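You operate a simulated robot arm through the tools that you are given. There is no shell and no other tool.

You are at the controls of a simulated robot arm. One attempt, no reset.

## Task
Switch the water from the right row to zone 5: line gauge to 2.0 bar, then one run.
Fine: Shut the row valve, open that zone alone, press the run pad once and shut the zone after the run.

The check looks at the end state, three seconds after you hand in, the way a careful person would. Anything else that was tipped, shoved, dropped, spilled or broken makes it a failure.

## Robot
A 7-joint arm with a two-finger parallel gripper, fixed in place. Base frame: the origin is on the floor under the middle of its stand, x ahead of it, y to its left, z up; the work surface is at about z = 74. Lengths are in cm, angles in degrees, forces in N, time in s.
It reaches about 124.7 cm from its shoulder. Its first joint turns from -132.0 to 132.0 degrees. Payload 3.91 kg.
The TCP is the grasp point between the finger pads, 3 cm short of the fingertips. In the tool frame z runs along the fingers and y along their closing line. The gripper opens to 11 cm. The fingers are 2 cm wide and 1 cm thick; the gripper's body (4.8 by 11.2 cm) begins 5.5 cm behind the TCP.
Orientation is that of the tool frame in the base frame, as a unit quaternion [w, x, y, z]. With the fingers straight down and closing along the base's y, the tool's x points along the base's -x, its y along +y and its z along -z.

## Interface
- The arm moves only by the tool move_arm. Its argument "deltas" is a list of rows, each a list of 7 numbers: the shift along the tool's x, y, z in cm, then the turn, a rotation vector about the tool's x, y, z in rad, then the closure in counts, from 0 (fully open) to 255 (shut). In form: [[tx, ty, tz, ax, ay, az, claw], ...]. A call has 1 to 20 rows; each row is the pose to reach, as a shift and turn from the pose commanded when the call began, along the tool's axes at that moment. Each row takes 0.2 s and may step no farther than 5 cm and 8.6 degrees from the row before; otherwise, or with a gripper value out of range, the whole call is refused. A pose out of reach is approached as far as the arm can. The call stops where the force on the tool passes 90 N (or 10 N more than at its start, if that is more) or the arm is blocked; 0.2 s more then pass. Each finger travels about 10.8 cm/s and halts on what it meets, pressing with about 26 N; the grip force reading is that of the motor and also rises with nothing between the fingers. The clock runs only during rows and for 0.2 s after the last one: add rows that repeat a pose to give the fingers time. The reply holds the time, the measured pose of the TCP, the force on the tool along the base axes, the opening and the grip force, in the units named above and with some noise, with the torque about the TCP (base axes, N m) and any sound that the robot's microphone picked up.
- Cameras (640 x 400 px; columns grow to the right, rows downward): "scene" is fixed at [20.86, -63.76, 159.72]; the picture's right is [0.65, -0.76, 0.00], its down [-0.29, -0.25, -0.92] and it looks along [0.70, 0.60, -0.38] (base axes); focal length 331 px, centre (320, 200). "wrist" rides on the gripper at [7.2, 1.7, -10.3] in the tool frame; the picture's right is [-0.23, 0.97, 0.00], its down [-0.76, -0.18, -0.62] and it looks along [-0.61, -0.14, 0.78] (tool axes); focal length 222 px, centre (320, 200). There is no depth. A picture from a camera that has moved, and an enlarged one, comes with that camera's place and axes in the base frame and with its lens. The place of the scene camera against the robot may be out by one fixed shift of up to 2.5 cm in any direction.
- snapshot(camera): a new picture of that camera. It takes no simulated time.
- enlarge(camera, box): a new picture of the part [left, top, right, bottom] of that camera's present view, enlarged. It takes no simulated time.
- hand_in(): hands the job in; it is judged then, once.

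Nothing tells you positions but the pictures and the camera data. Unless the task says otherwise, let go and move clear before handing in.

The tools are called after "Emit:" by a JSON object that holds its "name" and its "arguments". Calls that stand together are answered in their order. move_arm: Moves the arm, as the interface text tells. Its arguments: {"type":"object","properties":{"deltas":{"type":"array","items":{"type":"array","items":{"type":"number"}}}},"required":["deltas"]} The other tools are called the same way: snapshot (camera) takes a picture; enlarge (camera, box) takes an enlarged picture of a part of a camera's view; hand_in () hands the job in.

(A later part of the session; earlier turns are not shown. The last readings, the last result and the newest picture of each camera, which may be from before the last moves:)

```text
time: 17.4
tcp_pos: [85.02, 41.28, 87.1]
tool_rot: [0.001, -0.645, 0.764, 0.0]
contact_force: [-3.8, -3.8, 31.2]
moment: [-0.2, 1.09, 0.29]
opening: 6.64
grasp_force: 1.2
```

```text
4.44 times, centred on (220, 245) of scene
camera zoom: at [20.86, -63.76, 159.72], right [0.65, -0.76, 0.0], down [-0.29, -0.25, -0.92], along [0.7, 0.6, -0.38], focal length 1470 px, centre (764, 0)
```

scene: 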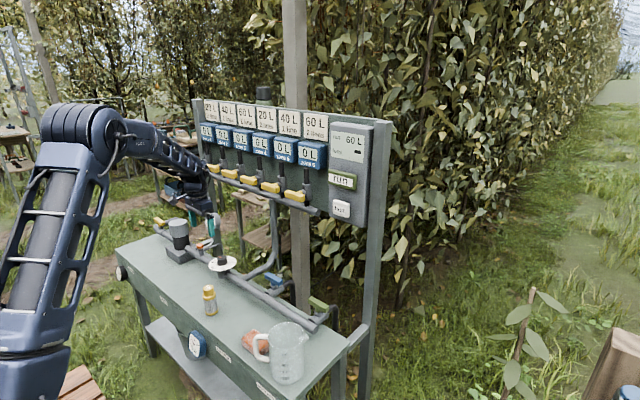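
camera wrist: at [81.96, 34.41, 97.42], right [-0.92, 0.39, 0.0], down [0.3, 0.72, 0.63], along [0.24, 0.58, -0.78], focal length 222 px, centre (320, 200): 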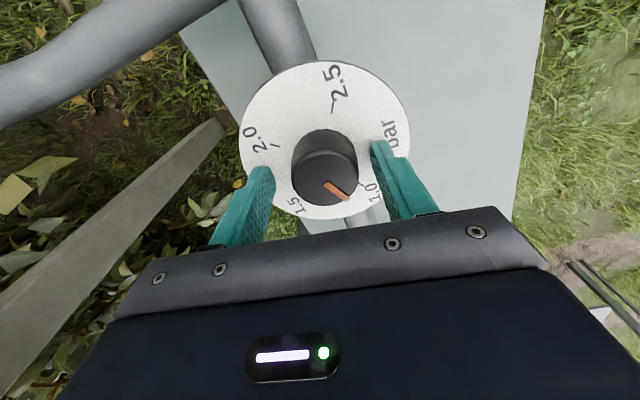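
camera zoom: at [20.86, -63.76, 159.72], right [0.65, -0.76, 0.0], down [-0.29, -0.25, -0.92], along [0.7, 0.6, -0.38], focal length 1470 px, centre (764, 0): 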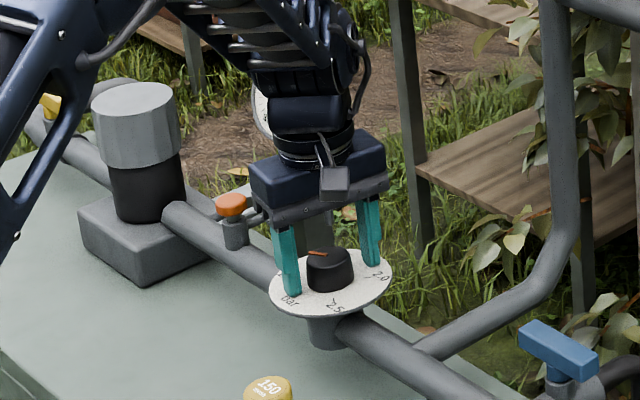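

One fingertip is just touching the dial plate, with about 31 N upward. I'll raise a little, then close on the knob.

Emit:
{"name": "move_arm", "arguments": {"deltas": [[0, 0, -0.55, 0, 0, 0, 104], [0, 0, -0.55, 0, 0, 0, 104]]}}

Emit:
{"name": "enlarge", "arguments": {"camera": "wrist", "box": [220, 50, 440, 240]}}

Emit:
{"name": "enlarge", "arguments": {"camera": "scene", "box": [170, 320, 234, 360]}}

```text
time: 18.0
tcp_pos: [84.83, 41.09, 87.34]
tool_rot: [-0.002, -0.644, 0.765, -0.001]
contact_force: [0.0, 0.9, 0.6]
moment: [-0.01, -0.02, -0.03]
opening: 6.52
grasp_force: 0.1
```

```text
2.11 times, centred on (330, 145) of wrist
camera zoom: at [81.92, 34.34, 97.66], right [-0.92, 0.39, 0.0], down [0.3, 0.72, 0.62], along [0.24, 0.57, -0.78], focal length 468 px, centre (299, 316)
```

zoom: 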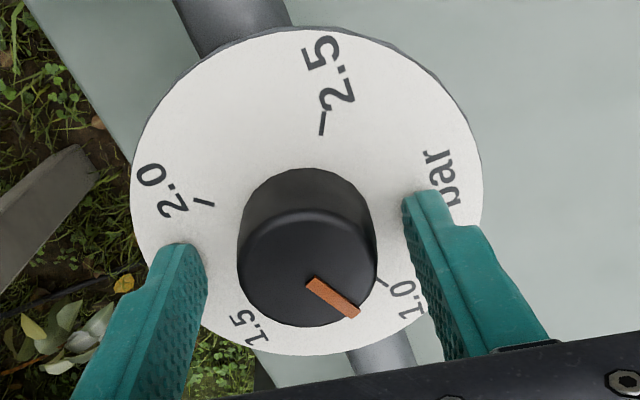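

```text
10.00 times, centred on (202, 340) of scene
camera zoom: at [20.86, -63.76, 159.72], right [0.65, -0.76, 0.0], down [-0.29, -0.25, -0.92], along [0.7, 0.6, -0.38], focal length 3308 px, centre (1500, -1200)
```

zoom: 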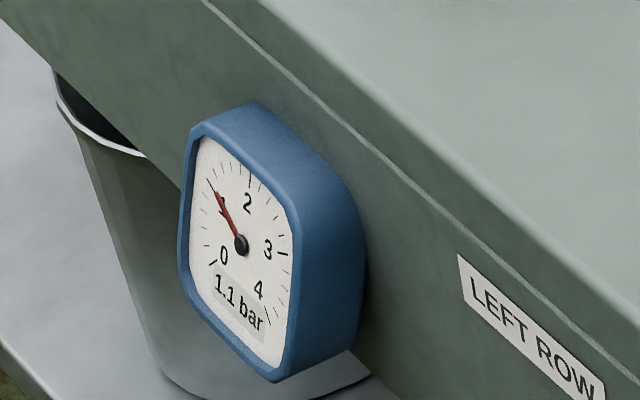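

I'm centred within about 0.3 cm. I'll nudge and close on the knob.

Emit:
{"name": "move_arm", "arguments": {"deltas": [[0.05, 0.22, 0, 0, 0, 0, 130], [0.05, 0.22, 0, 0, 0, 0, 180], [0.05, 0.22, 0, 0, 0, 0, 255], [0.05, 0.22, 0, 0, 0, 0, 255], [0.05, 0.22, 0, 0, 0, 0, 255]]}}

Emit:
{"name": "enlarge", "arguments": {"camera": "wrist", "box": [220, 50, 440, 240]}}

Emit:
{"name": "enlarge", "arguments": {"camera": "scene", "box": [170, 200, 270, 290]}}

```text
time: 19.2
tcp_pos: [84.54, 41.27, 87.31]
tool_rot: [0.0, -0.644, 0.765, 0.0]
contact_force: [-10.0, -0.9, -0.7]
moment: [0.0, 0.31, 0.0]
opening: 4.18
grasp_force: 45.2
```

```text
2.11 times, centred on (330, 145) of wrist
camera zoom: at [81.63, 34.35, 97.72], right [-0.92, 0.39, 0.0], down [0.3, 0.72, 0.62], along [0.24, 0.57, -0.78], focal length 468 px, centre (299, 316)
```

zoom: 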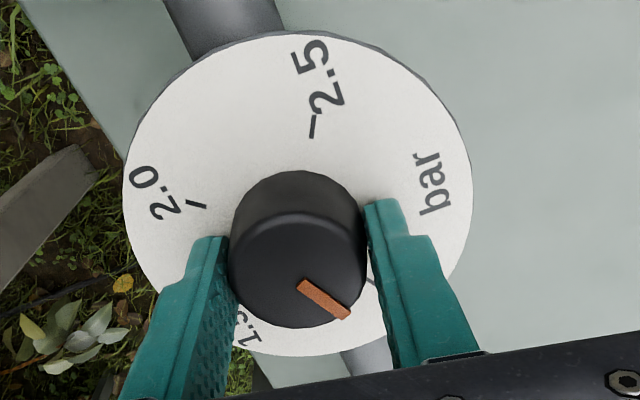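

```text
4.44 times, centred on (220, 245) of scene
camera zoom: at [20.86, -63.76, 159.72], right [0.65, -0.76, 0.0], down [-0.29, -0.25, -0.92], along [0.7, 0.6, -0.38], focal length 1470 px, centre (764, 0)
```

zoom: 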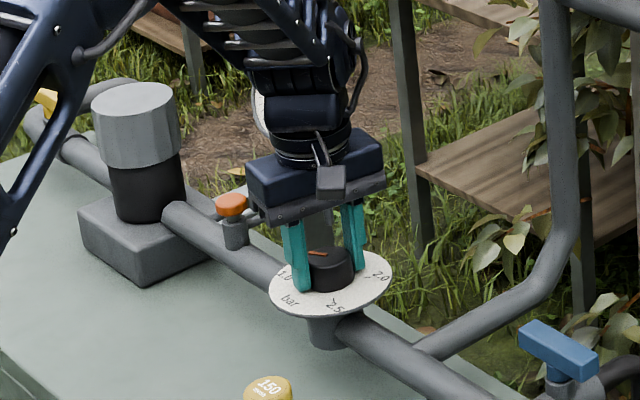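

I have a good grip at 4.2 cm. I'll turn clockwise by about 25 degrees and check the line gauge.

Emit:
{"name": "move_arm", "arguments": {"deltas": [[0.1, 0, 0, 0, 0, 0.1, 255], [0.1, 0, 0, 0, 0, 0.2, 255], [0.1, 0, 0, 0, 0, 0.3, 255], [0.1, 0, 0, 0, 0, 0.42, 255]]}}

Emit:
{"name": "enlarge", "arguments": {"camera": "wrist", "box": [220, 50, 440, 240]}}

Emit:
{"name": "enlarge", "arguments": {"camera": "scene", "box": [170, 320, 234, 360]}}

```text
time: 20.2
tcp_pos: [84.62, 41.15, 87.46]
tool_rot: [0.001, -0.47, 0.883, 0.0]
contact_force: [5.3, 13.3, -1.4]
moment: [0.55, -0.35, -0.02]
opening: 4.17
grasp_force: 44.9
```

```text
2.11 times, centred on (330, 145) of wrist
camera zoom: at [79.12, 36.09, 97.72], right [-0.68, 0.73, 0.0], down [0.57, 0.53, 0.62], along [0.46, 0.43, -0.78], focal length 468 px, centre (299, 316)
```

zoom: 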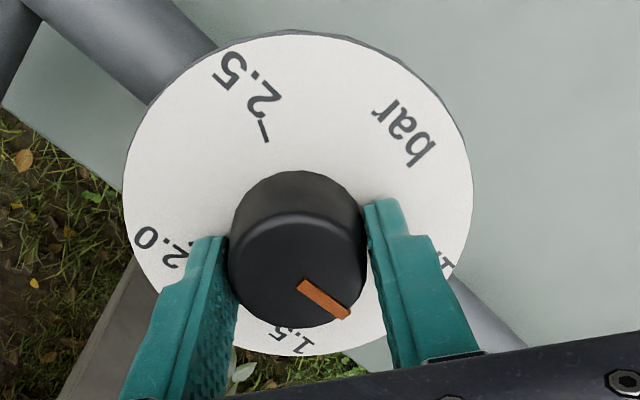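

```text
10.00 times, centred on (202, 340) of scene
camera zoom: at [20.86, -63.76, 159.72], right [0.65, -0.76, 0.0], down [-0.29, -0.25, -0.92], along [0.7, 0.6, -0.38], focal length 3308 px, centre (1500, -1200)
```

zoom: 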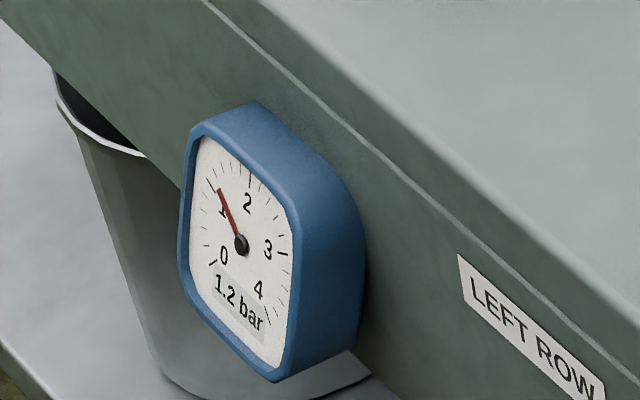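

The knob follows, and the gauge is at 1.2 bar and rising. I'll continue turning by another ~45 degrees and check again.

Emit:
{"name": "move_arm", "arguments": {"deltas": [[0, 0, 0, 0, 0, 0.12, 255], [0, 0, 0, 0, 0, 0.24, 255], [0, 0, 0, 0, 0, 0.36, 255], [0, 0, 0, 0, 0, 0.48, 255], [0, 0, 0, 0, 0, 0.6, 255], [0, 0, 0, 0, 0, 0.72, 255], [0, 0, 0, 0, 0, 0.8, 255], [0, 0, 0, 0, 0, 0.8, 255], [0, 0, 0, 0, 0, 0.8, 255]]}}

Emit:
{"name": "enlarge", "arguments": {"camera": "wrist", "box": [220, 50, 440, 240]}}

Emit:
{"name": "enlarge", "arguments": {"camera": "scene", "box": [170, 320, 234, 360]}}

```text
time: 22.2
tcp_pos: [84.64, 41.02, 87.45]
tool_rot: [0.0, -0.09, 0.996, 0.0]
contact_force: [27.7, 10.9, 9.1]
moment: [0.52, -1.24, -0.01]
opening: 4.17
grasp_force: 45.0
```

```text
2.11 times, centred on (330, 145) of wrist
camera zoom: at [77.17, 41.43, 97.71], right [0.05, 1.0, 0.0], down [0.78, -0.04, 0.62], along [0.62, -0.03, -0.78], focal length 468 px, centre (299, 316)
```

zoom: 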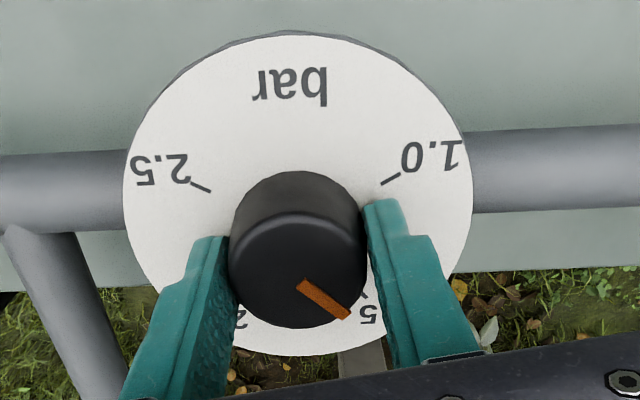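

```text
10.00 times, centred on (202, 340) of scene
camera zoom: at [20.86, -63.76, 159.72], right [0.65, -0.76, 0.0], down [-0.29, -0.25, -0.92], along [0.7, 0.6, -0.38], focal length 3308 px, centre (1500, -1200)
```

zoom: 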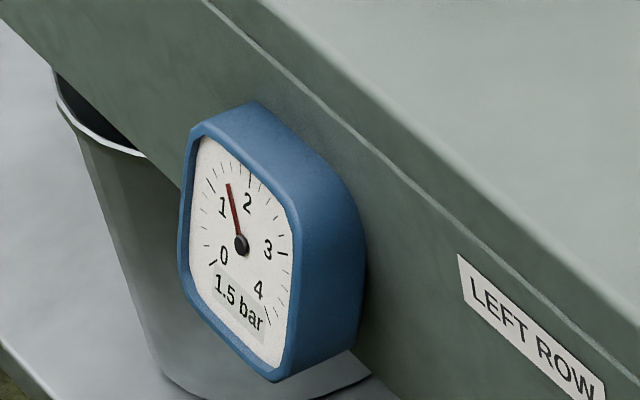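

Gauge at 1.5 bar after 70 degrees, about 0.5 bar per 75 degrees. I'll turn another ~57 degrees and then approach 2.0 gently.

Emit:
{"name": "move_arm", "arguments": {"deltas": [[-0.2, 0.05, 0, 0, 0, 0.12, 255], [-0.2, 0.05, 0, 0, 0, 0.24, 255], [-0.2, 0.05, 0, 0, 0, 0.36, 255], [-0.2, 0.05, 0, 0, 0, 0.48, 255], [-0.2, 0.05, 0, 0, 0, 0.6, 255], [-0.2, 0.05, 0, 0, 0, 0.72, 255], [-0.2, 0.05, 0, 0, 0, 0.84, 255], [-0.2, 0.05, 0, 0, 0, 0.94, 255], [-0.2, 0.05, 0, 0, 0, 1.0, 255], [-0.2, 0.05, 0, 0, 0, 1.0, 255], [-0.2, 0.05, 0, 0, 0, 1.0, 255]]}}

Emit:
{"name": "enlarge", "arguments": {"camera": "wrist", "box": [220, 50, 440, 240]}}

Emit:
{"name": "enlarge", "arguments": {"camera": "scene", "box": [170, 320, 234, 360]}}

Emit:
{"name": "enlarge", "arguments": {"camera": "scene", "box": [170, 180, 290, 290]}}

```text
time: 24.6
tcp_pos: [84.58, 40.89, 87.22]
tool_rot: [0.0, 0.399, 0.917, -0.001]
contact_force: [-34.7, -43.3, 10.1]
moment: [-1.48, 0.91, 0.05]
opening: 4.13
grasp_force: 44.7
```

```text
2.11 times, centred on (330, 145) of wrist
camera zoom: at [80.9, 47.42, 97.72], right [0.87, 0.5, 0.0], down [0.39, -0.68, 0.62], along [0.31, -0.54, -0.78], focal length 468 px, centre (299, 316)
```

zoom: 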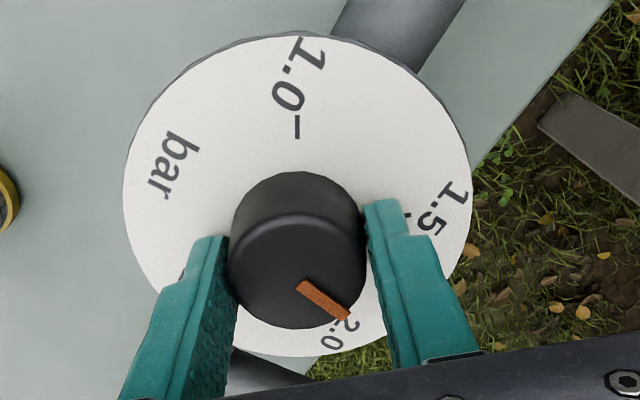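

```text
10.00 times, centred on (202, 340) of scene
camera zoom: at [20.86, -63.76, 159.72], right [0.65, -0.76, 0.0], down [-0.29, -0.25, -0.92], along [0.7, 0.6, -0.38], focal length 3308 px, centre (1500, -1200)
```

zoom: 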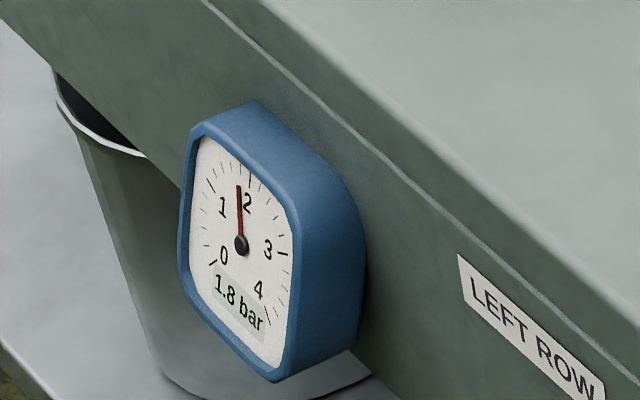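

```text
3.64 times, centred on (230, 235) of scene
camera zoom: at [20.86, -63.76, 159.72], right [0.65, -0.76, 0.0], down [-0.29, -0.25, -0.92], along [0.7, 0.6, -0.38], focal length 1203 px, centre (647, 73)
```

zoom: 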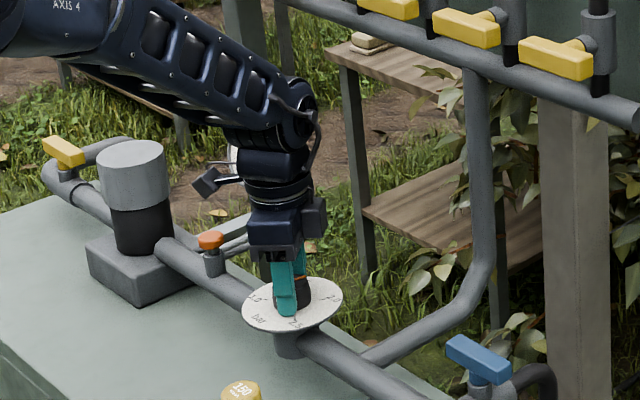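

Gauge reads 1.8 bar. There's some side load, so I'll relax it and wait a moment to see the settled reading.

Emit:
{"name": "move_arm", "arguments": {"deltas": [[0, -0.15, 0, 0, 0, 0, 255], [0, -0.28, 0, 0, 0, 0, 255], [0, -0.28, 0, 0, 0, 0, 255], [0, -0.28, 0, 0, 0, 0, 255], [0, -0.28, 0, 0, 0, 0, 255]]}}

Emit:
{"name": "enlarge", "arguments": {"camera": "scene", "box": [182, 330, 214, 360]}}

Emit:
{"name": "enlarge", "arguments": {"camera": "scene", "box": [190, 235, 260, 285]}}

```text
time: 25.8
tcp_pos: [84.57, 40.84, 87.31]
tool_rot: [0.0, 0.399, 0.917, 0.0]
contact_force: [-3.1, -21.6, -1.8]
moment: [-0.69, -0.1, 0.03]
opening: 4.13
grasp_force: 45.2
```

```text
13.33 times, centred on (198, 345) of scene
camera zoom: at [20.86, -63.76, 159.72], right [0.65, -0.76, 0.0], down [-0.29, -0.25, -0.92], along [0.7, 0.6, -0.38], focal length 4410 px, centre (1947, -1733)
```

zoom: 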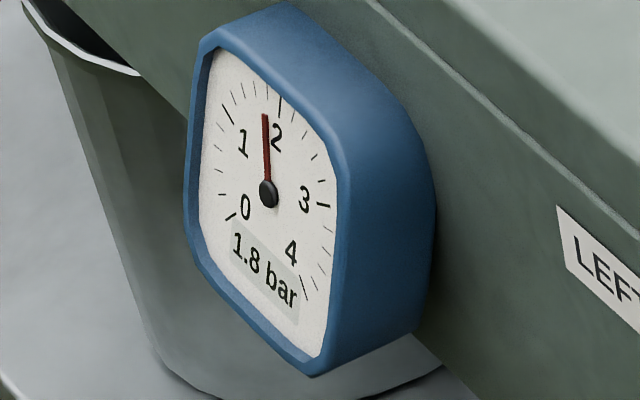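

```text
8.00 times, centred on (225, 260) of scene
camera zoom: at [20.86, -63.76, 159.72], right [0.65, -0.76, 0.0], down [-0.29, -0.25, -0.92], along [0.7, 0.6, -0.38], focal length 2646 px, centre (1080, -280)
```

zoom: 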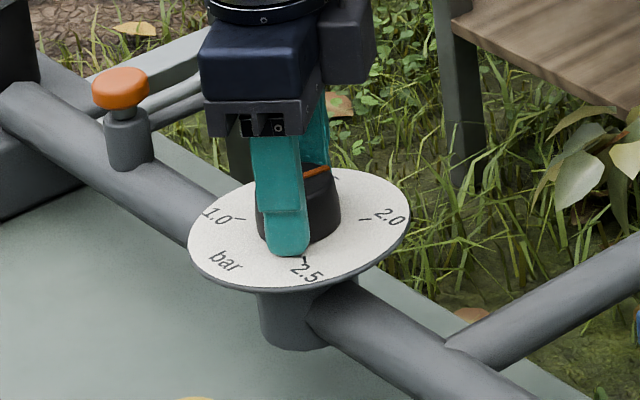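

Steady 1.8 bar. I'll turn roughly 26 degrees more, approaching 2.0 without overshoot.

Emit:
{"name": "move_arm", "arguments": {"deltas": [[0, -0.1, 0, 0, 0, 0.1, 255], [0, -0.1, 0, 0, 0, 0.2, 255], [0, -0.1, 0, 0, 0, 0.3, 255], [0, -0.1, 0, 0, 0, 0.4, 255], [0, -0.1, 0, 0, 0, 0.45, 255], [0, -0.1, 0, 0, 0, 0.45, 255], [0, -0.1, 0, 0, 0, 0.45, 255]]}}

Emit:
{"name": "enlarge", "arguments": {"camera": "scene", "box": [182, 330, 214, 360]}}

Emit:
{"name": "enlarge", "arguments": {"camera": "wrist", "box": [220, 50, 440, 240]}}

```text
time: 27.4
tcp_pos: [84.55, 40.91, 87.33]
tool_rot: [0.0, 0.593, 0.805, 0.0]
contact_force: [13.6, -2.4, 6.1]
moment: [0.11, -0.34, -0.01]
opening: 4.16
grasp_force: 45.1
```

```text
13.33 times, centred on (198, 345) of scene
camera zoom: at [20.86, -63.76, 159.72], right [0.65, -0.76, 0.0], down [-0.29, -0.25, -0.92], along [0.7, 0.6, -0.38], focal length 4410 px, centre (1947, -1733)
```

zoom: 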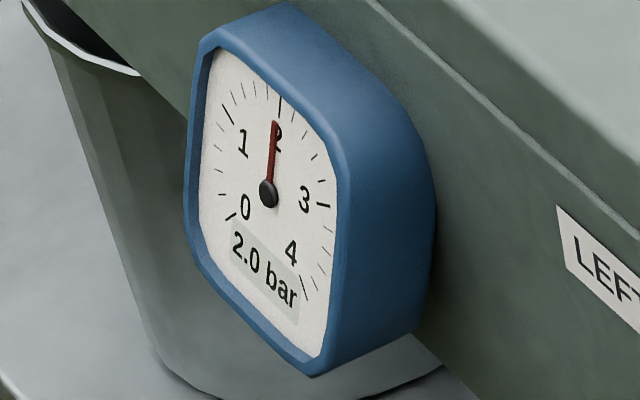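

```text
2.11 times, centred on (330, 145) of wrist
camera zoom: at [83.97, 48.33, 97.74], right [1.0, 0.07, 0.0], down [0.06, -0.78, 0.62], along [0.05, -0.62, -0.78], focal length 468 px, centre (299, 316)
```

zoom: 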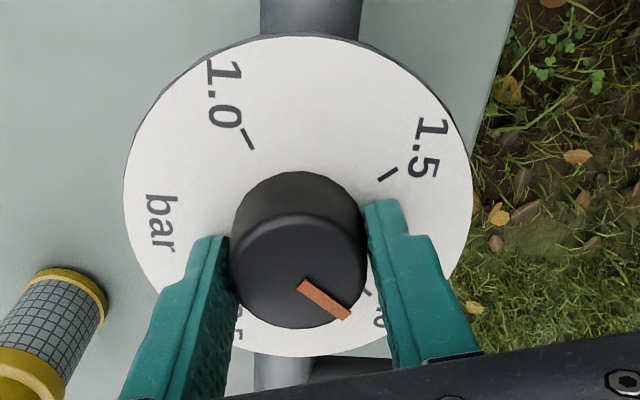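

The gauge reads 2.0. I'll zoom tighter to see whether the needle is exactly on the 2 tick.

Emit:
{"name": "enlarge", "arguments": {"camera": "scene", "box": [191, 332, 207, 346]}}

```text
16.00 times, centred on (199, 339) of scene
camera zoom: at [20.86, -63.76, 159.72], right [0.65, -0.76, 0.0], down [-0.29, -0.25, -0.92], along [0.7, 0.6, -0.38], focal length 5292 px, centre (2256, -2024)
```

zoom: 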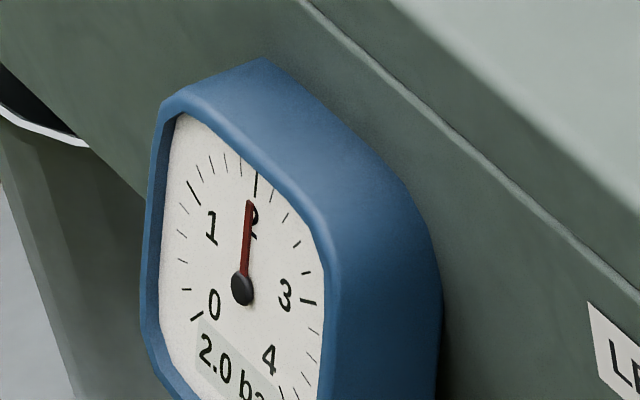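

The needle sits a hair under the 2 tick (about 1.96). I'll add about 4.5 degrees more.

Emit:
{"name": "move_arm", "arguments": {"deltas": [[0, 0, 0, 0, 0, 0.04, 255], [0, 0, 0, 0, 0, 0.08, 255], [0, 0, 0, 0, 0, 0.08, 255], [0, 0, 0, 0, 0, 0.08, 255]]}}

Emit:
{"name": "enlarge", "arguments": {"camera": "scene", "box": [191, 332, 207, 346]}}

```text
time: 28.4
tcp_pos: [84.54, 40.86, 87.44]
tool_rot: [0.0, 0.625, 0.781, 0.001]
contact_force: [10.7, 2.8, 15.3]
moment: [-0.15, -0.33, -0.01]
opening: 4.13
grasp_force: 45.1
```

```text
16.00 times, centred on (199, 339) of scene
camera zoom: at [20.86, -63.76, 159.72], right [0.65, -0.76, 0.0], down [-0.29, -0.25, -0.92], along [0.7, 0.6, -0.38], focal length 5292 px, centre (2256, -2024)
```

zoom: 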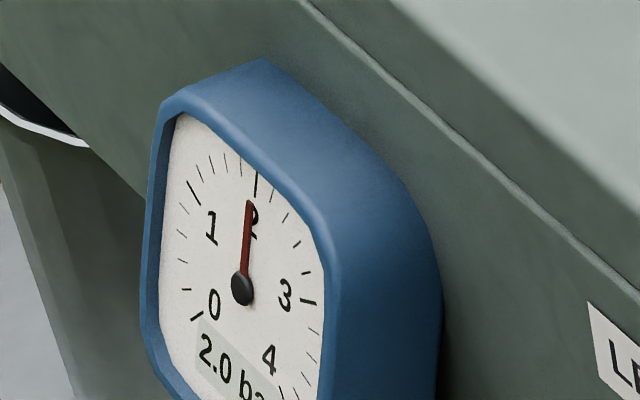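

The needle and display stay on 2.0, so the gauge appears to move in 0.1 steps and I'm near the middle of that step. I'll release the knob and lift clear.

Emit:
{"name": "move_arm", "arguments": {"deltas": [[0, 0, 0, 0, 0, 0, 160], [0, 0, 0, 0, 0, 0, 104], [0, 0, 0, 0, 0, 0, 104], [0, 0, -2, 0, 0, 0, 104], [0, 0, -4.5, 0, 0, 0, 104]]}}

Emit:
{"name": "enlarge", "arguments": {"camera": "wrist", "box": [220, 50, 440, 240]}}

Emit:
{"name": "enlarge", "arguments": {"camera": "scene", "box": [182, 330, 214, 360]}}

Emit:
{"name": "snapshot", "arguments": {"camera": "scene"}}

```text
time: 29.6
tcp_pos: [84.6, 40.84, 91.62]
tool_rot: [0.0, 0.625, 0.781, -0.001]
contact_force: [-0.1, -0.3, -1.4]
moment: [-0.01, 0.01, 0.0]
opening: 6.48
grasp_force: 0.0
```

```text
2.11 times, centred on (330, 145) of wrist
camera zoom: at [84.59, 48.29, 101.95], right [1.0, -0.01, 0.0], down [-0.01, -0.78, 0.62], along [-0.01, -0.62, -0.78], focal length 468 px, centre (299, 316)
```

zoom: 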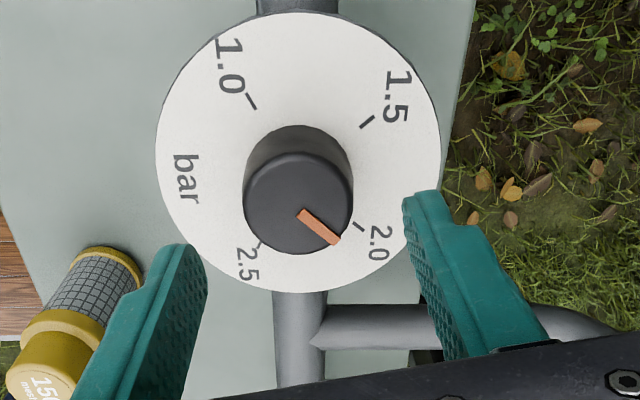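

```text
13.33 times, centred on (198, 345) of scene
camera zoom: at [20.86, -63.76, 159.72], right [0.65, -0.76, 0.0], down [-0.29, -0.25, -0.92], along [0.7, 0.6, -0.38], focal length 4410 px, centre (1947, -1733)
```

zoom: 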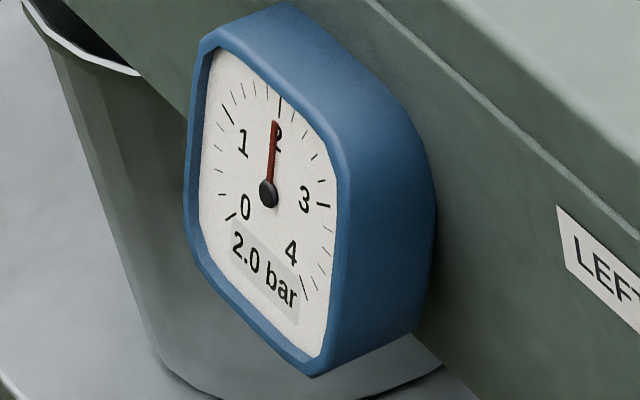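

```text
taken
```

scene: 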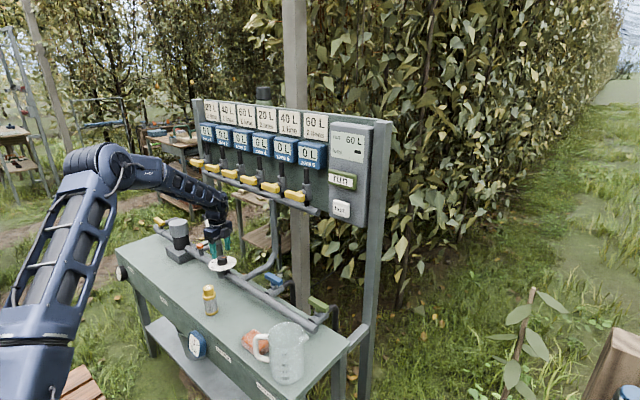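

Regulator set, the gauge holds 2.0 bar after release, and the pointer sits at the 2.0 tick. Next is the zone 5 lever, at roughly (97, 23, 119). I'll retreat, rise and turn the gripper so it can point at the board.

Emit:
{"name": "move_arm", "arguments": {"deltas": [[0.44, -1.95, -2.5, 0, 0, 0.03, 104], [-0.1, -4.12, -6, 0, 0, 0.06, 104], [-1.61, -6.51, -9.5, 0, 0, 0.09, 104], [-3.62, -9.01, -13, 0, 0, 0.12, 104], [-6.11, -11.62, -16, 0, 0, 0.15, 104], [-8.6, -14.23, -19, 0, 0, 0.18, 104], [-10.7, -16.24, -22.5, 0, 0, 0.2, 104], [-13.2, -17.93, -26, 0, 0, 0.2208, 104], [-13.2, -17.93, -27.4, 0, 0, 0.2208, 104]]}}

Emit:
{"name": "snapshot", "arguments": {"camera": "scene"}}

```text
time: 31.6
tcp_pos: [69.71, 23.88, 119.3]
tool_rot: [0.001, 0.707, 0.708, 0.0]
contact_force: [0.1, 0.4, -0.9]
moment: [-0.01, 0.02, -0.02]
opening: 6.52
grasp_force: 0.1
```

```text
taken
```

scene: 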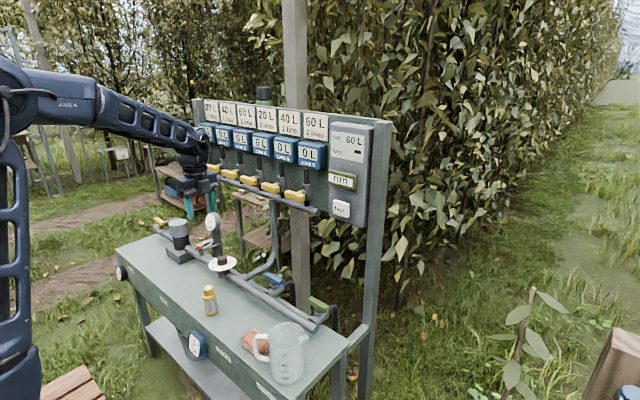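

Now I'll tilt the gripper to point horizontally at the board, staying well short of the levers.

Emit:
{"name": "move_arm", "arguments": {"deltas": [[0, 0.5, 0, -0.13, 0, 0, 104], [0, 1, 0, -0.26, 0, 0, 104], [0, 2, 0, -0.39, 0, 0, 104], [0, 3, 0, -0.52, 0, 0, 104], [0, 4, 0, -0.65, 0, 0, 104], [0, 5, 0, -0.78, 0, 0, 104], [0, 6, 0, -0.91, 0, 0, 104], [0, 7, 0, -1.04, 0, 0, 104], [0, 8, 0, -1.17, 0, 0, 104], [0, 9, 0, -1.3, 0, 0, 104], [0, 10, 0, -1.43, 0, 0, 104], [0, 10, 0, -1.55, 0, 0, 104], [0, 10, 0, -1.5708, 0, 0, 104]]}}

Emit:
{"name": "snapshot", "arguments": {"camera": "wrist"}}

Emit:
{"name": "snapshot", "arguments": {"camera": "scene"}}

```text
time: 34.4
tcp_pos: [79.9, 24.06, 119.2]
tool_rot: [0.501, 0.5, 0.5, 0.5]
contact_force: [0.0, 0.2, 0.1]
moment: [0.01, 0.02, 0.01]
opening: 6.5
grasp_force: 0.1
out of reach, approached as far as the arm can: row 7
```

```text
taken
camera wrist: at [69.49, 31.28, 121.02], right [0.0, -0.23, 0.97], down [-0.62, -0.76, -0.18], along [0.78, -0.61, -0.14], focal length 222 px, centre (320, 200)
```

wrist: 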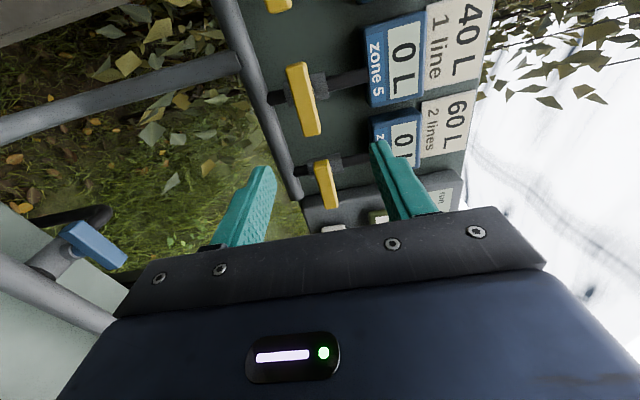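

```text
taken
```

scene: 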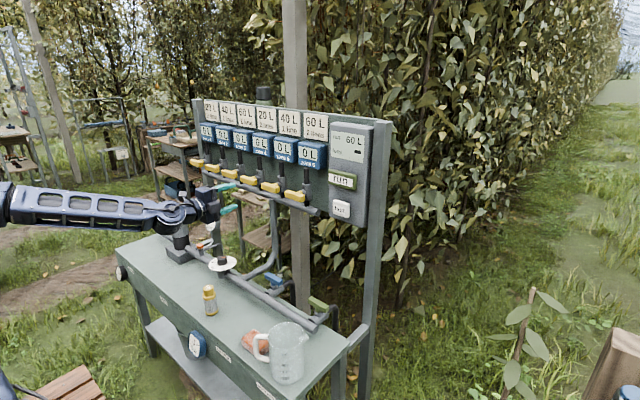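

The zone 5 lever is clear at (303,98), under the box labelled zone 5. I'll enlarge for accurate geometry.

Emit:
{"name": "enlarge", "arguments": {"camera": "wrist", "box": [250, 30, 410, 150]}}

Emit:
{"name": "enlarge", "arguments": {"camera": "wrist", "box": [280, 130, 440, 250]}}

Emit:
{"name": "enlarge", "arguments": {"camera": "scene", "box": [190, 160, 330, 240]}}

```text
3.33 times, centred on (330, 90) of wrist
camera zoom: at [69.49, 31.28, 121.02], right [0.0, -0.23, 0.97], down [-0.62, -0.76, -0.18], along [0.78, -0.61, -0.14], focal length 740 px, centre (287, 567)
```

zoom: 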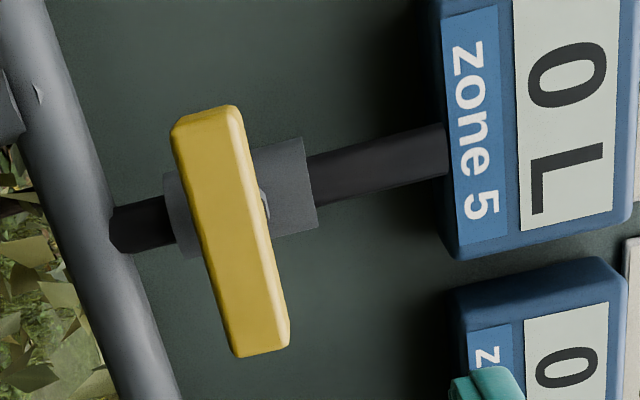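

```text
3.33 times, centred on (360, 190) of wrist
camera zoom: at [69.49, 31.28, 121.02], right [0.0, -0.23, 0.97], down [-0.62, -0.76, -0.18], along [0.78, -0.61, -0.14], focal length 740 px, centre (187, 233)
```

zoom: 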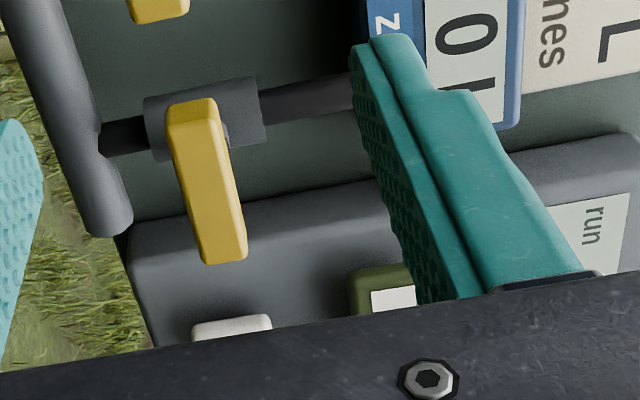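

```text
4.57 times, centred on (260, 200) of scene
camera zoom: at [20.86, -63.76, 159.72], right [0.65, -0.76, 0.0], down [-0.29, -0.25, -0.92], along [0.7, 0.6, -0.38], focal length 1512 px, centre (594, 200)
```

zoom: 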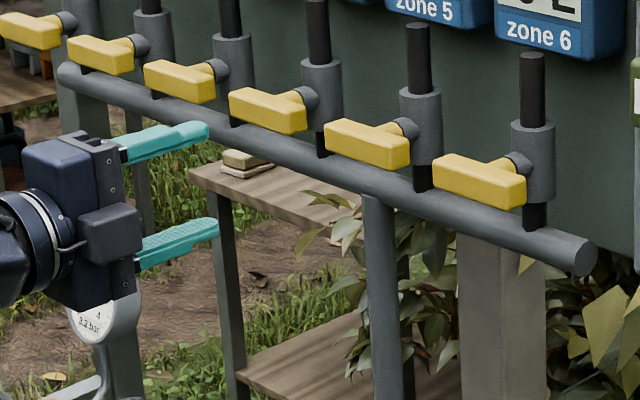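

From this view (lever length 8.3 cm like the green one) the zone 5 lever's front face is at x of about 98.2, centred on y=24.05, z=117.5. I'll advance to x=90 and check alignment.

Emit:
{"name": "move_arm", "arguments": {"deltas": [[0, -0.6, 3.5, 0, 0, 0, 120], [0, -1.2, 7, 0, 0, 0, 140], [0, -1.7, 10, 0, 0, 0, 140], [0, -1.7, 10, 0, 0, 0, 140]]}}

Emit:
{"name": "snapshot", "arguments": {"camera": "wrist"}}

Emit:
{"name": "enlarge", "arguments": {"camera": "scene", "box": [200, 150, 320, 240]}}

```text
time: 35.4
tcp_pos: [90.07, 24.33, 117.67]
tool_rot: [0.5, 0.499, 0.5, 0.5]
contact_force: [1.1, 0.0, 0.9]
moment: [0.0, -0.03, 0.0]
opening: 4.99
grasp_force: 0.1
```

```text
taken
camera wrist: at [79.68, 31.47, 119.35], right [0.0, -0.23, 0.97], down [-0.62, -0.76, -0.18], along [0.78, -0.61, -0.14], focal length 222 px, centre (320, 200)
```

wrist: 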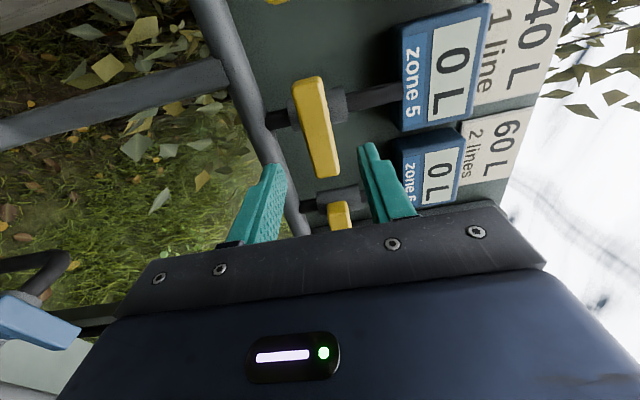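

```text
4.44 times, centred on (260, 195) of scene
camera zoom: at [20.86, -63.76, 159.72], right [0.65, -0.76, 0.0], down [-0.29, -0.25, -0.92], along [0.7, 0.6, -0.38], focal length 1470 px, centre (587, 222)
```

zoom: 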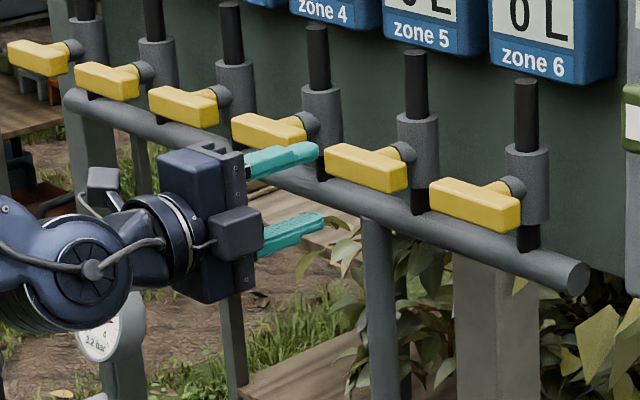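

I'll enlarge to triangulate the lever from this nearer viewpoint.

Emit:
{"name": "enlarge", "arguments": {"camera": "wrist", "box": [230, 60, 430, 220]}}

```text
2.50 times, centred on (330, 140) of wrist
camera zoom: at [79.68, 31.47, 119.35], right [0.0, -0.23, 0.97], down [-0.62, -0.76, -0.18], along [0.78, -0.61, -0.14], focal length 555 px, centre (295, 350)
```

zoom: 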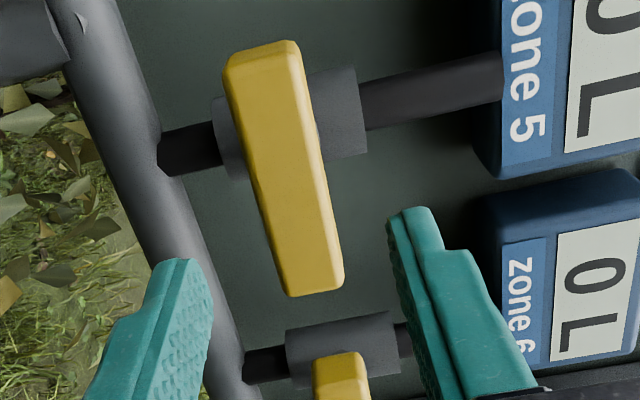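

The lever's front face is at (98.0, 24.05, 117.5), spanning y from 19.9 to 28.2. I'll advance so the tips straddle it.

Emit:
{"name": "move_arm", "arguments": {"deltas": [[-0.1, -0.1, 3, 0, 0, 0, 140], [-0.2, -0.15, 5.5, 0, 0, 0, 140], [-0.2, -0.15, 6.9, 0, 0, 0, 140], [-0.2, -0.15, 6.9, 0, 0, 0, 140]]}}

Emit:
{"name": "enlarge", "arguments": {"camera": "wrist", "box": [200, 60, 440, 220]}}

Emit:
{"name": "enlarge", "arguments": {"camera": "scene", "box": [220, 150, 320, 230]}}

```text
time: 36.4
tcp_pos: [96.84, 23.88, 117.26]
tool_rot: [0.5, 0.5, 0.5, 0.5]
contact_force: [-0.8, -0.1, 0.2]
moment: [0.0, -0.02, -0.01]
opening: 4.94
grasp_force: 0.1
```

```text
2.50 times, centred on (320, 140) of wrist
camera zoom: at [86.42, 31.11, 119.01], right [0.0, -0.23, 0.97], down [-0.62, -0.76, -0.18], along [0.78, -0.61, -0.14], focal length 555 px, centre (320, 350)
```

zoom: 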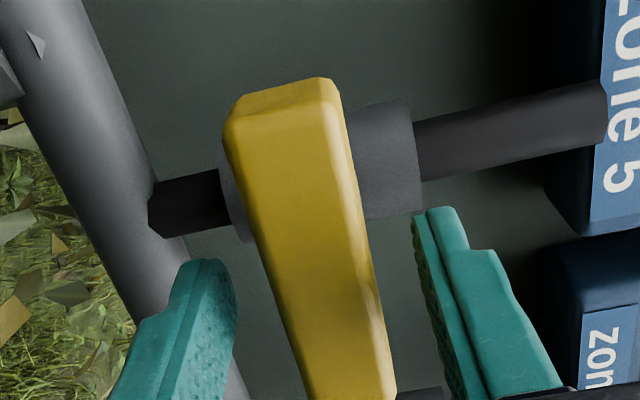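

```text
5.00 times, centred on (270, 190) of scene
camera zoom: at [20.86, -63.76, 159.72], right [0.65, -0.76, 0.0], down [-0.29, -0.25, -0.92], along [0.7, 0.6, -0.38], focal length 1654 px, centre (570, 250)
```

zoom: 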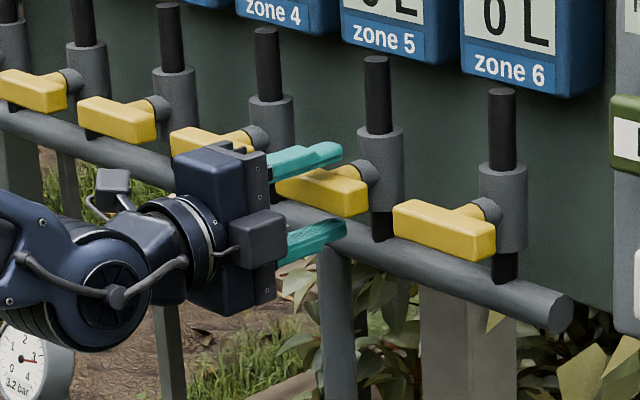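

The fingers straddle the zone 5 lever. Closing on it.

Emit:
{"name": "move_arm", "arguments": {"deltas": [[0, 0.1, 0.1, 0, 0, 0, 180], [0, 0.1, 0.1, 0, 0, 0, 255], [0, 0.1, 0.1, 0, 0, 0, 255], [0, 0.1, 0.1, 0, 0, 0, 255]]}}

Emit:
{"name": "enlarge", "arguments": {"camera": "wrist", "box": [200, 60, 440, 220]}}

```text
time: 37.4
tcp_pos: [96.86, 23.73, 117.45]
tool_rot: [0.501, 0.499, 0.5, 0.5]
contact_force: [3.7, 1.0, 10.8]
moment: [0.04, 0.21, 1.08]
opening: 2.42
grasp_force: 45.3
```

```text
2.50 times, centred on (320, 140) of wrist
camera zoom: at [86.53, 31.06, 119.19], right [0.0, -0.23, 0.97], down [-0.62, -0.76, -0.18], along [0.78, -0.61, -0.14], focal length 555 px, centre (320, 350)
```

zoom: 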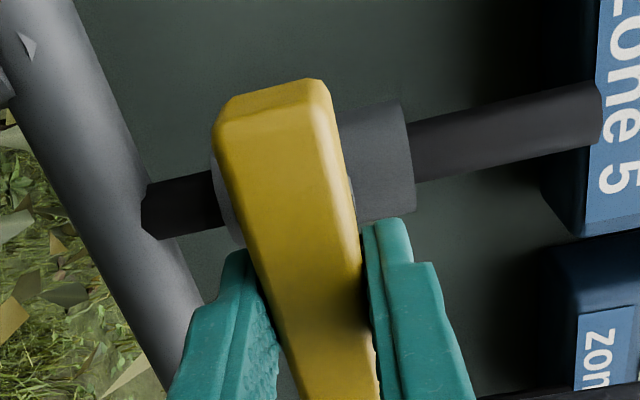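

Gripped. I'll test a small turn in the expected opening direction, counterclockwise seen from the front.

Emit:
{"name": "move_arm", "arguments": {"deltas": [[0, 0.05, 0, 0, 0, -0.07, 255], [0, 0.05, 0, 0, 0, -0.14, 255], [0, 0.05, 0, 0, 0, -0.2, 255]]}}

Emit:
{"name": "enlarge", "arguments": {"camera": "wrist", "box": [200, 60, 440, 220]}}

Emit:
{"name": "enlarge", "arguments": {"camera": "scene", "box": [220, 150, 320, 230]}}

```text
time: 38.2
tcp_pos: [96.89, 23.86, 117.61]
tool_rot: [0.548, 0.447, 0.547, 0.448]
contact_force: [5.8, -0.4, 14.7]
moment: [0.08, 0.14, 0.27]
opening: 2.41
grasp_force: 44.6
```

```text
2.50 times, centred on (320, 140) of wrist
camera zoom: at [86.53, 31.27, 117.8], right [0.0, -0.03, 1.0], down [-0.62, -0.78, -0.02], along [0.78, -0.62, -0.02], focal length 555 px, centre (320, 350)
```

zoom: 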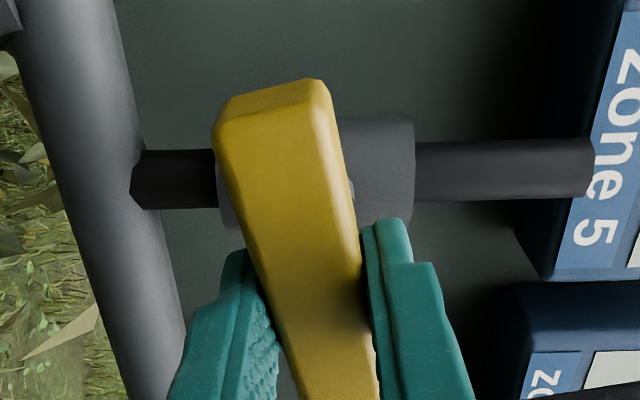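

```text
5.00 times, centred on (270, 190) of scene
camera zoom: at [20.86, -63.76, 159.72], right [0.65, -0.76, 0.0], down [-0.29, -0.25, -0.92], along [0.7, 0.6, -0.38], focal length 1654 px, centre (570, 250)
```

zoom: 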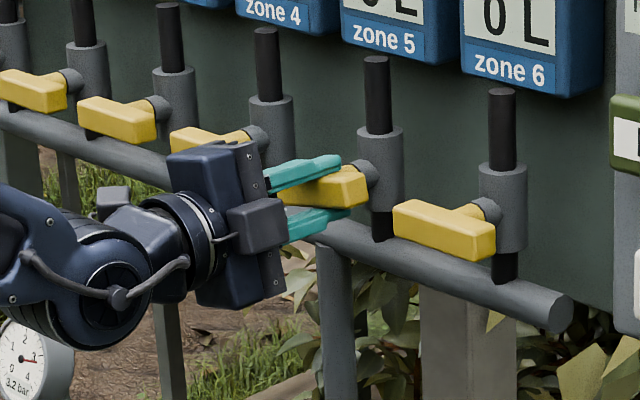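

The lever turns freely in this direction. Continuing to vertical.

Emit:
{"name": "move_arm", "arguments": {"deltas": [[0, 0.05, 0, 0, 0, -0.12, 255], [0, 0.05, 0, 0, 0, -0.24, 255], [0, 0.05, 0, 0, 0, -0.36, 255], [0, 0.05, 0, 0, 0, -0.48, 255], [0, 0.05, 0, 0, 0, -0.6, 255]]}}

Emit:
{"name": "enlarge", "arguments": {"camera": "scene", "box": [220, 150, 320, 230]}}

```text
time: 39.4
tcp_pos: [96.91, 23.92, 117.83]
tool_rot: [0.657, 0.264, 0.654, 0.267]
contact_force: [29.4, 18.0, 44.1]
moment: [0.21, 0.15, -0.53]
opening: 2.4
grasp_force: 45.2
```

```text
5.00 times, centred on (270, 190) of scene
camera zoom: at [20.86, -63.76, 159.72], right [0.65, -0.76, 0.0], down [-0.29, -0.25, -0.92], along [0.7, 0.6, -0.38], focal length 1654 px, centre (570, 250)
```

zoom: 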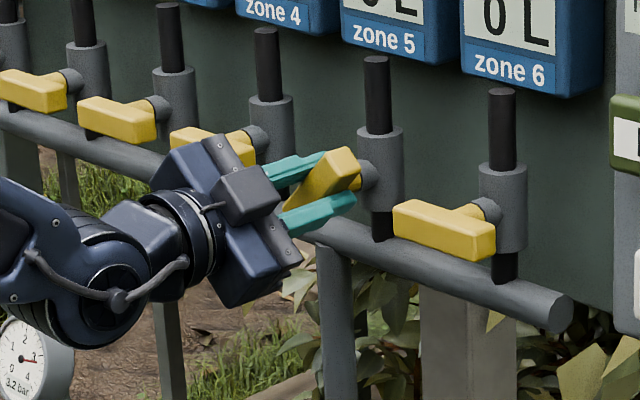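

Half-way, with some load from slight misalignment. I'll relax it, then finish the turn.

Emit:
{"name": "move_arm", "arguments": {"deltas": [[-0.12, 0.28, 0.12, 0, 0, 0, 255], [-0.12, 0.28, 0.12, 0, 0, -0.12, 255], [-0.12, 0.28, 0.12, 0, 0, -0.24, 255], [-0.12, 0.28, 0.12, 0, 0, -0.36, 255]]}}

Emit:
{"name": "enlarge", "arguments": {"camera": "scene", "box": [220, 150, 320, 230]}}

```text
time: 40.4
tcp_pos: [96.91, 24.11, 117.9]
tool_rot: [0.693, 0.141, 0.692, 0.145]
contact_force: [-14.3, 13.5, 32.9]
moment: [0.14, 0.7, -0.07]
opening: 2.39
grasp_force: 44.5
```

```text
5.00 times, centred on (270, 190) of scene
camera zoom: at [20.86, -63.76, 159.72], right [0.65, -0.76, 0.0], down [-0.29, -0.25, -0.92], along [0.7, 0.6, -0.38], focal length 1654 px, centre (570, 250)
```

zoom: 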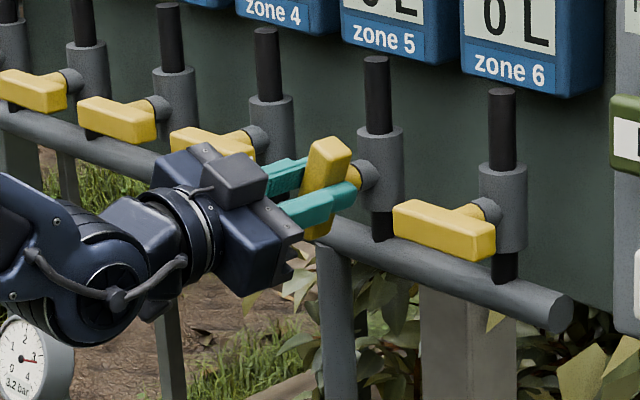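

Nearly there. Finishing the last 23 degrees with a small correction.

Emit:
{"name": "move_arm", "arguments": {"deltas": [[-0.15, 0.15, -0.05, 0, 0, 0, 255], [-0.15, 0.15, -0.05, 0, 0, -0.12, 255], [-0.15, 0.15, -0.05, 0, 0, -0.24, 255], [-0.15, 0.15, -0.05, 0, 0, -0.36, 255], [-0.15, 0.15, -0.05, 0, 0, -0.41, 255], [-0.15, 0.15, -0.05, 0, 0, -0.41, 255]]}}

Emit:
{"name": "enlarge", "arguments": {"camera": "scene", "box": [220, 150, 320, 230]}}

Emit:
{"name": "snapshot", "arguments": {"camera": "wrist"}}

Emit:
{"name": "enlarge", "arguments": {"camera": "scene", "box": [182, 330, 214, 360]}}

```text
time: 41.8
tcp_pos: [97.01, 24.27, 118.01]
tool_rot: [0.707, -0.002, 0.707, 0.001]
contact_force: [5.0, 34.5, 3.1]
moment: [0.26, 0.97, 0.0]
opening: 2.38
grasp_force: 45.2
```

```text
5.00 times, centred on (270, 190) of scene
camera zoom: at [20.86, -63.76, 159.72], right [0.65, -0.76, 0.0], down [-0.29, -0.25, -0.92], along [0.7, 0.6, -0.38], focal length 1654 px, centre (570, 250)
```

zoom: 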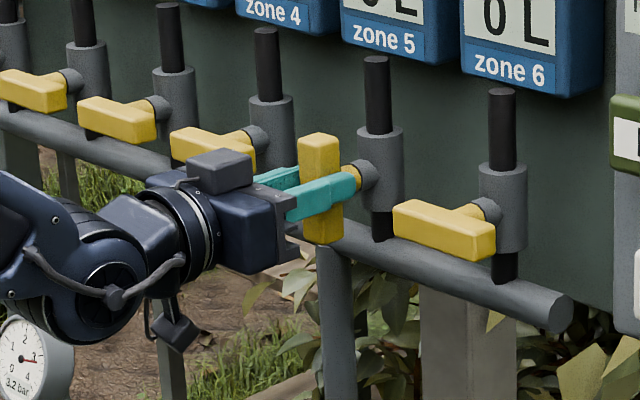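

```text
taken
camera wrist: at [86.5, 25.98, 110.77], right [0.0, 0.97, 0.23], down [-0.62, -0.18, 0.76], along [0.78, -0.14, 0.61], focal length 222 px, centre (320, 200)
```

wrist: 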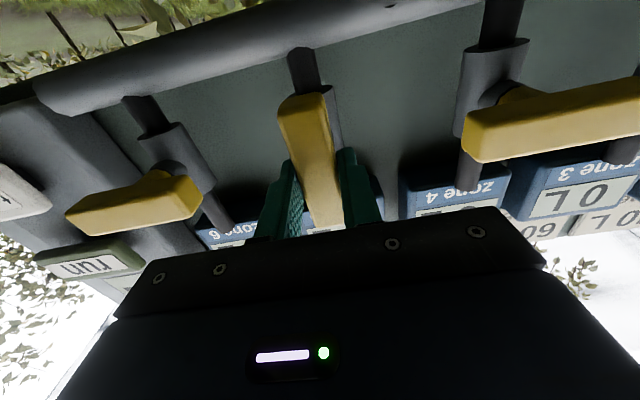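

```text
13.33 times, centred on (198, 345) of scene
camera zoom: at [20.86, -63.76, 159.72], right [0.65, -0.76, 0.0], down [-0.29, -0.25, -0.92], along [0.7, 0.6, -0.38], focal length 4410 px, centre (1947, -1733)
```

zoom: 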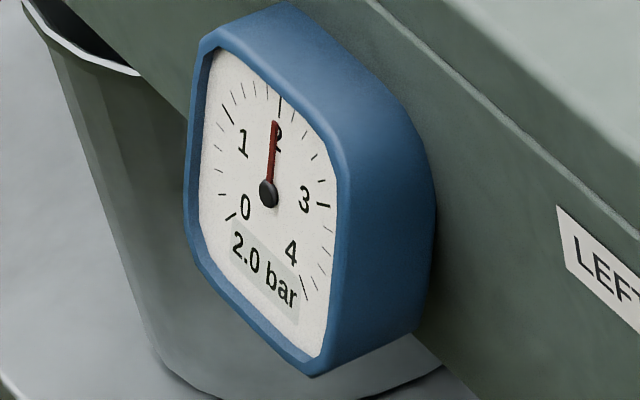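

Zone 5 lever is now vertical (open), all others are horizontal, and the gauge still reads 2.0. I'll let go and back away, then head for the run pad at about (102.5, -5.7, 126.5).

Emit:
{"name": "move_arm", "arguments": {"deltas": [[0, 0, 0, 0, 0, 0, 180], [0, 0, 0, 0, 0, 0, 140], [0, 0, 0, 0, 0, 0, 140], [0, 0, -2.5, 0, 0, 0, 140], [0, 0, -6, 0, 0, 0, 140], [0, 0, -10, 0, 0, 0, 140], [0, 0, -14, 0, 0, 0, 140]]}}

Emit:
{"name": "snapshot", "arguments": {"camera": "wrist"}}

Emit:
{"name": "enlarge", "arguments": {"camera": "scene", "box": [220, 120, 380, 240]}}

Emit:
{"name": "enlarge", "arguments": {"camera": "scene", "box": [182, 330, 214, 360]}}

```text
time: 43.4
tcp_pos: [82.85, 24.09, 118.03]
tool_rot: [0.707, 0.001, 0.707, -0.001]
contact_force: [-0.6, 0.6, -1.3]
moment: [0.04, -0.04, -0.01]
opening: 4.97
grasp_force: 0.1
```

```text
taken
camera wrist: at [72.45, 25.79, 110.78], right [0.0, 0.97, 0.23], down [-0.62, -0.18, 0.76], along [0.78, -0.14, 0.61], focal length 222 px, centre (320, 200)
```

wrist: 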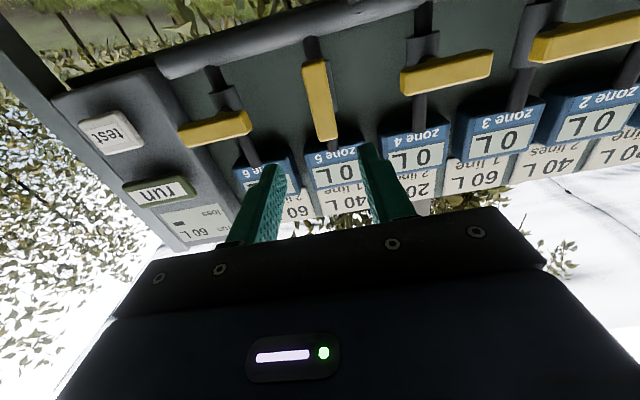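

```text
3.33 times, centred on (300, 180) of scene
camera zoom: at [20.86, -63.76, 159.72], right [0.65, -0.76, 0.0], down [-0.29, -0.25, -0.92], along [0.7, 0.6, -0.38], focal length 1103 px, centre (387, 267)
```

zoom: 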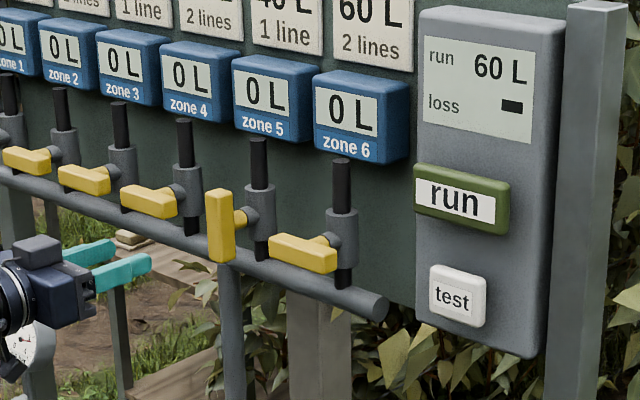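

```text
13.33 times, centred on (198, 345) of scene
camera zoom: at [20.86, -63.76, 159.72], right [0.65, -0.76, 0.0], down [-0.29, -0.25, -0.92], along [0.7, 0.6, -0.38], focal length 4410 px, centre (1947, -1733)
```

zoom: 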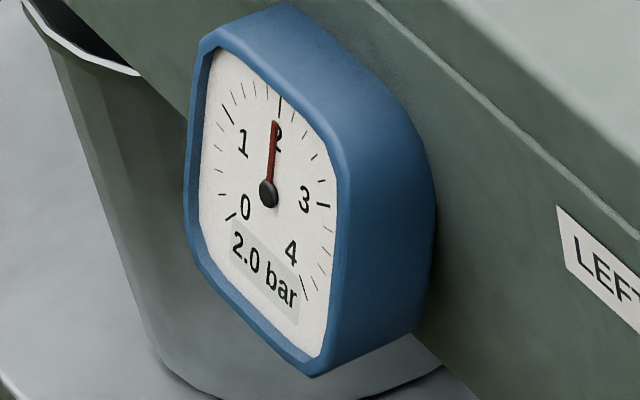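

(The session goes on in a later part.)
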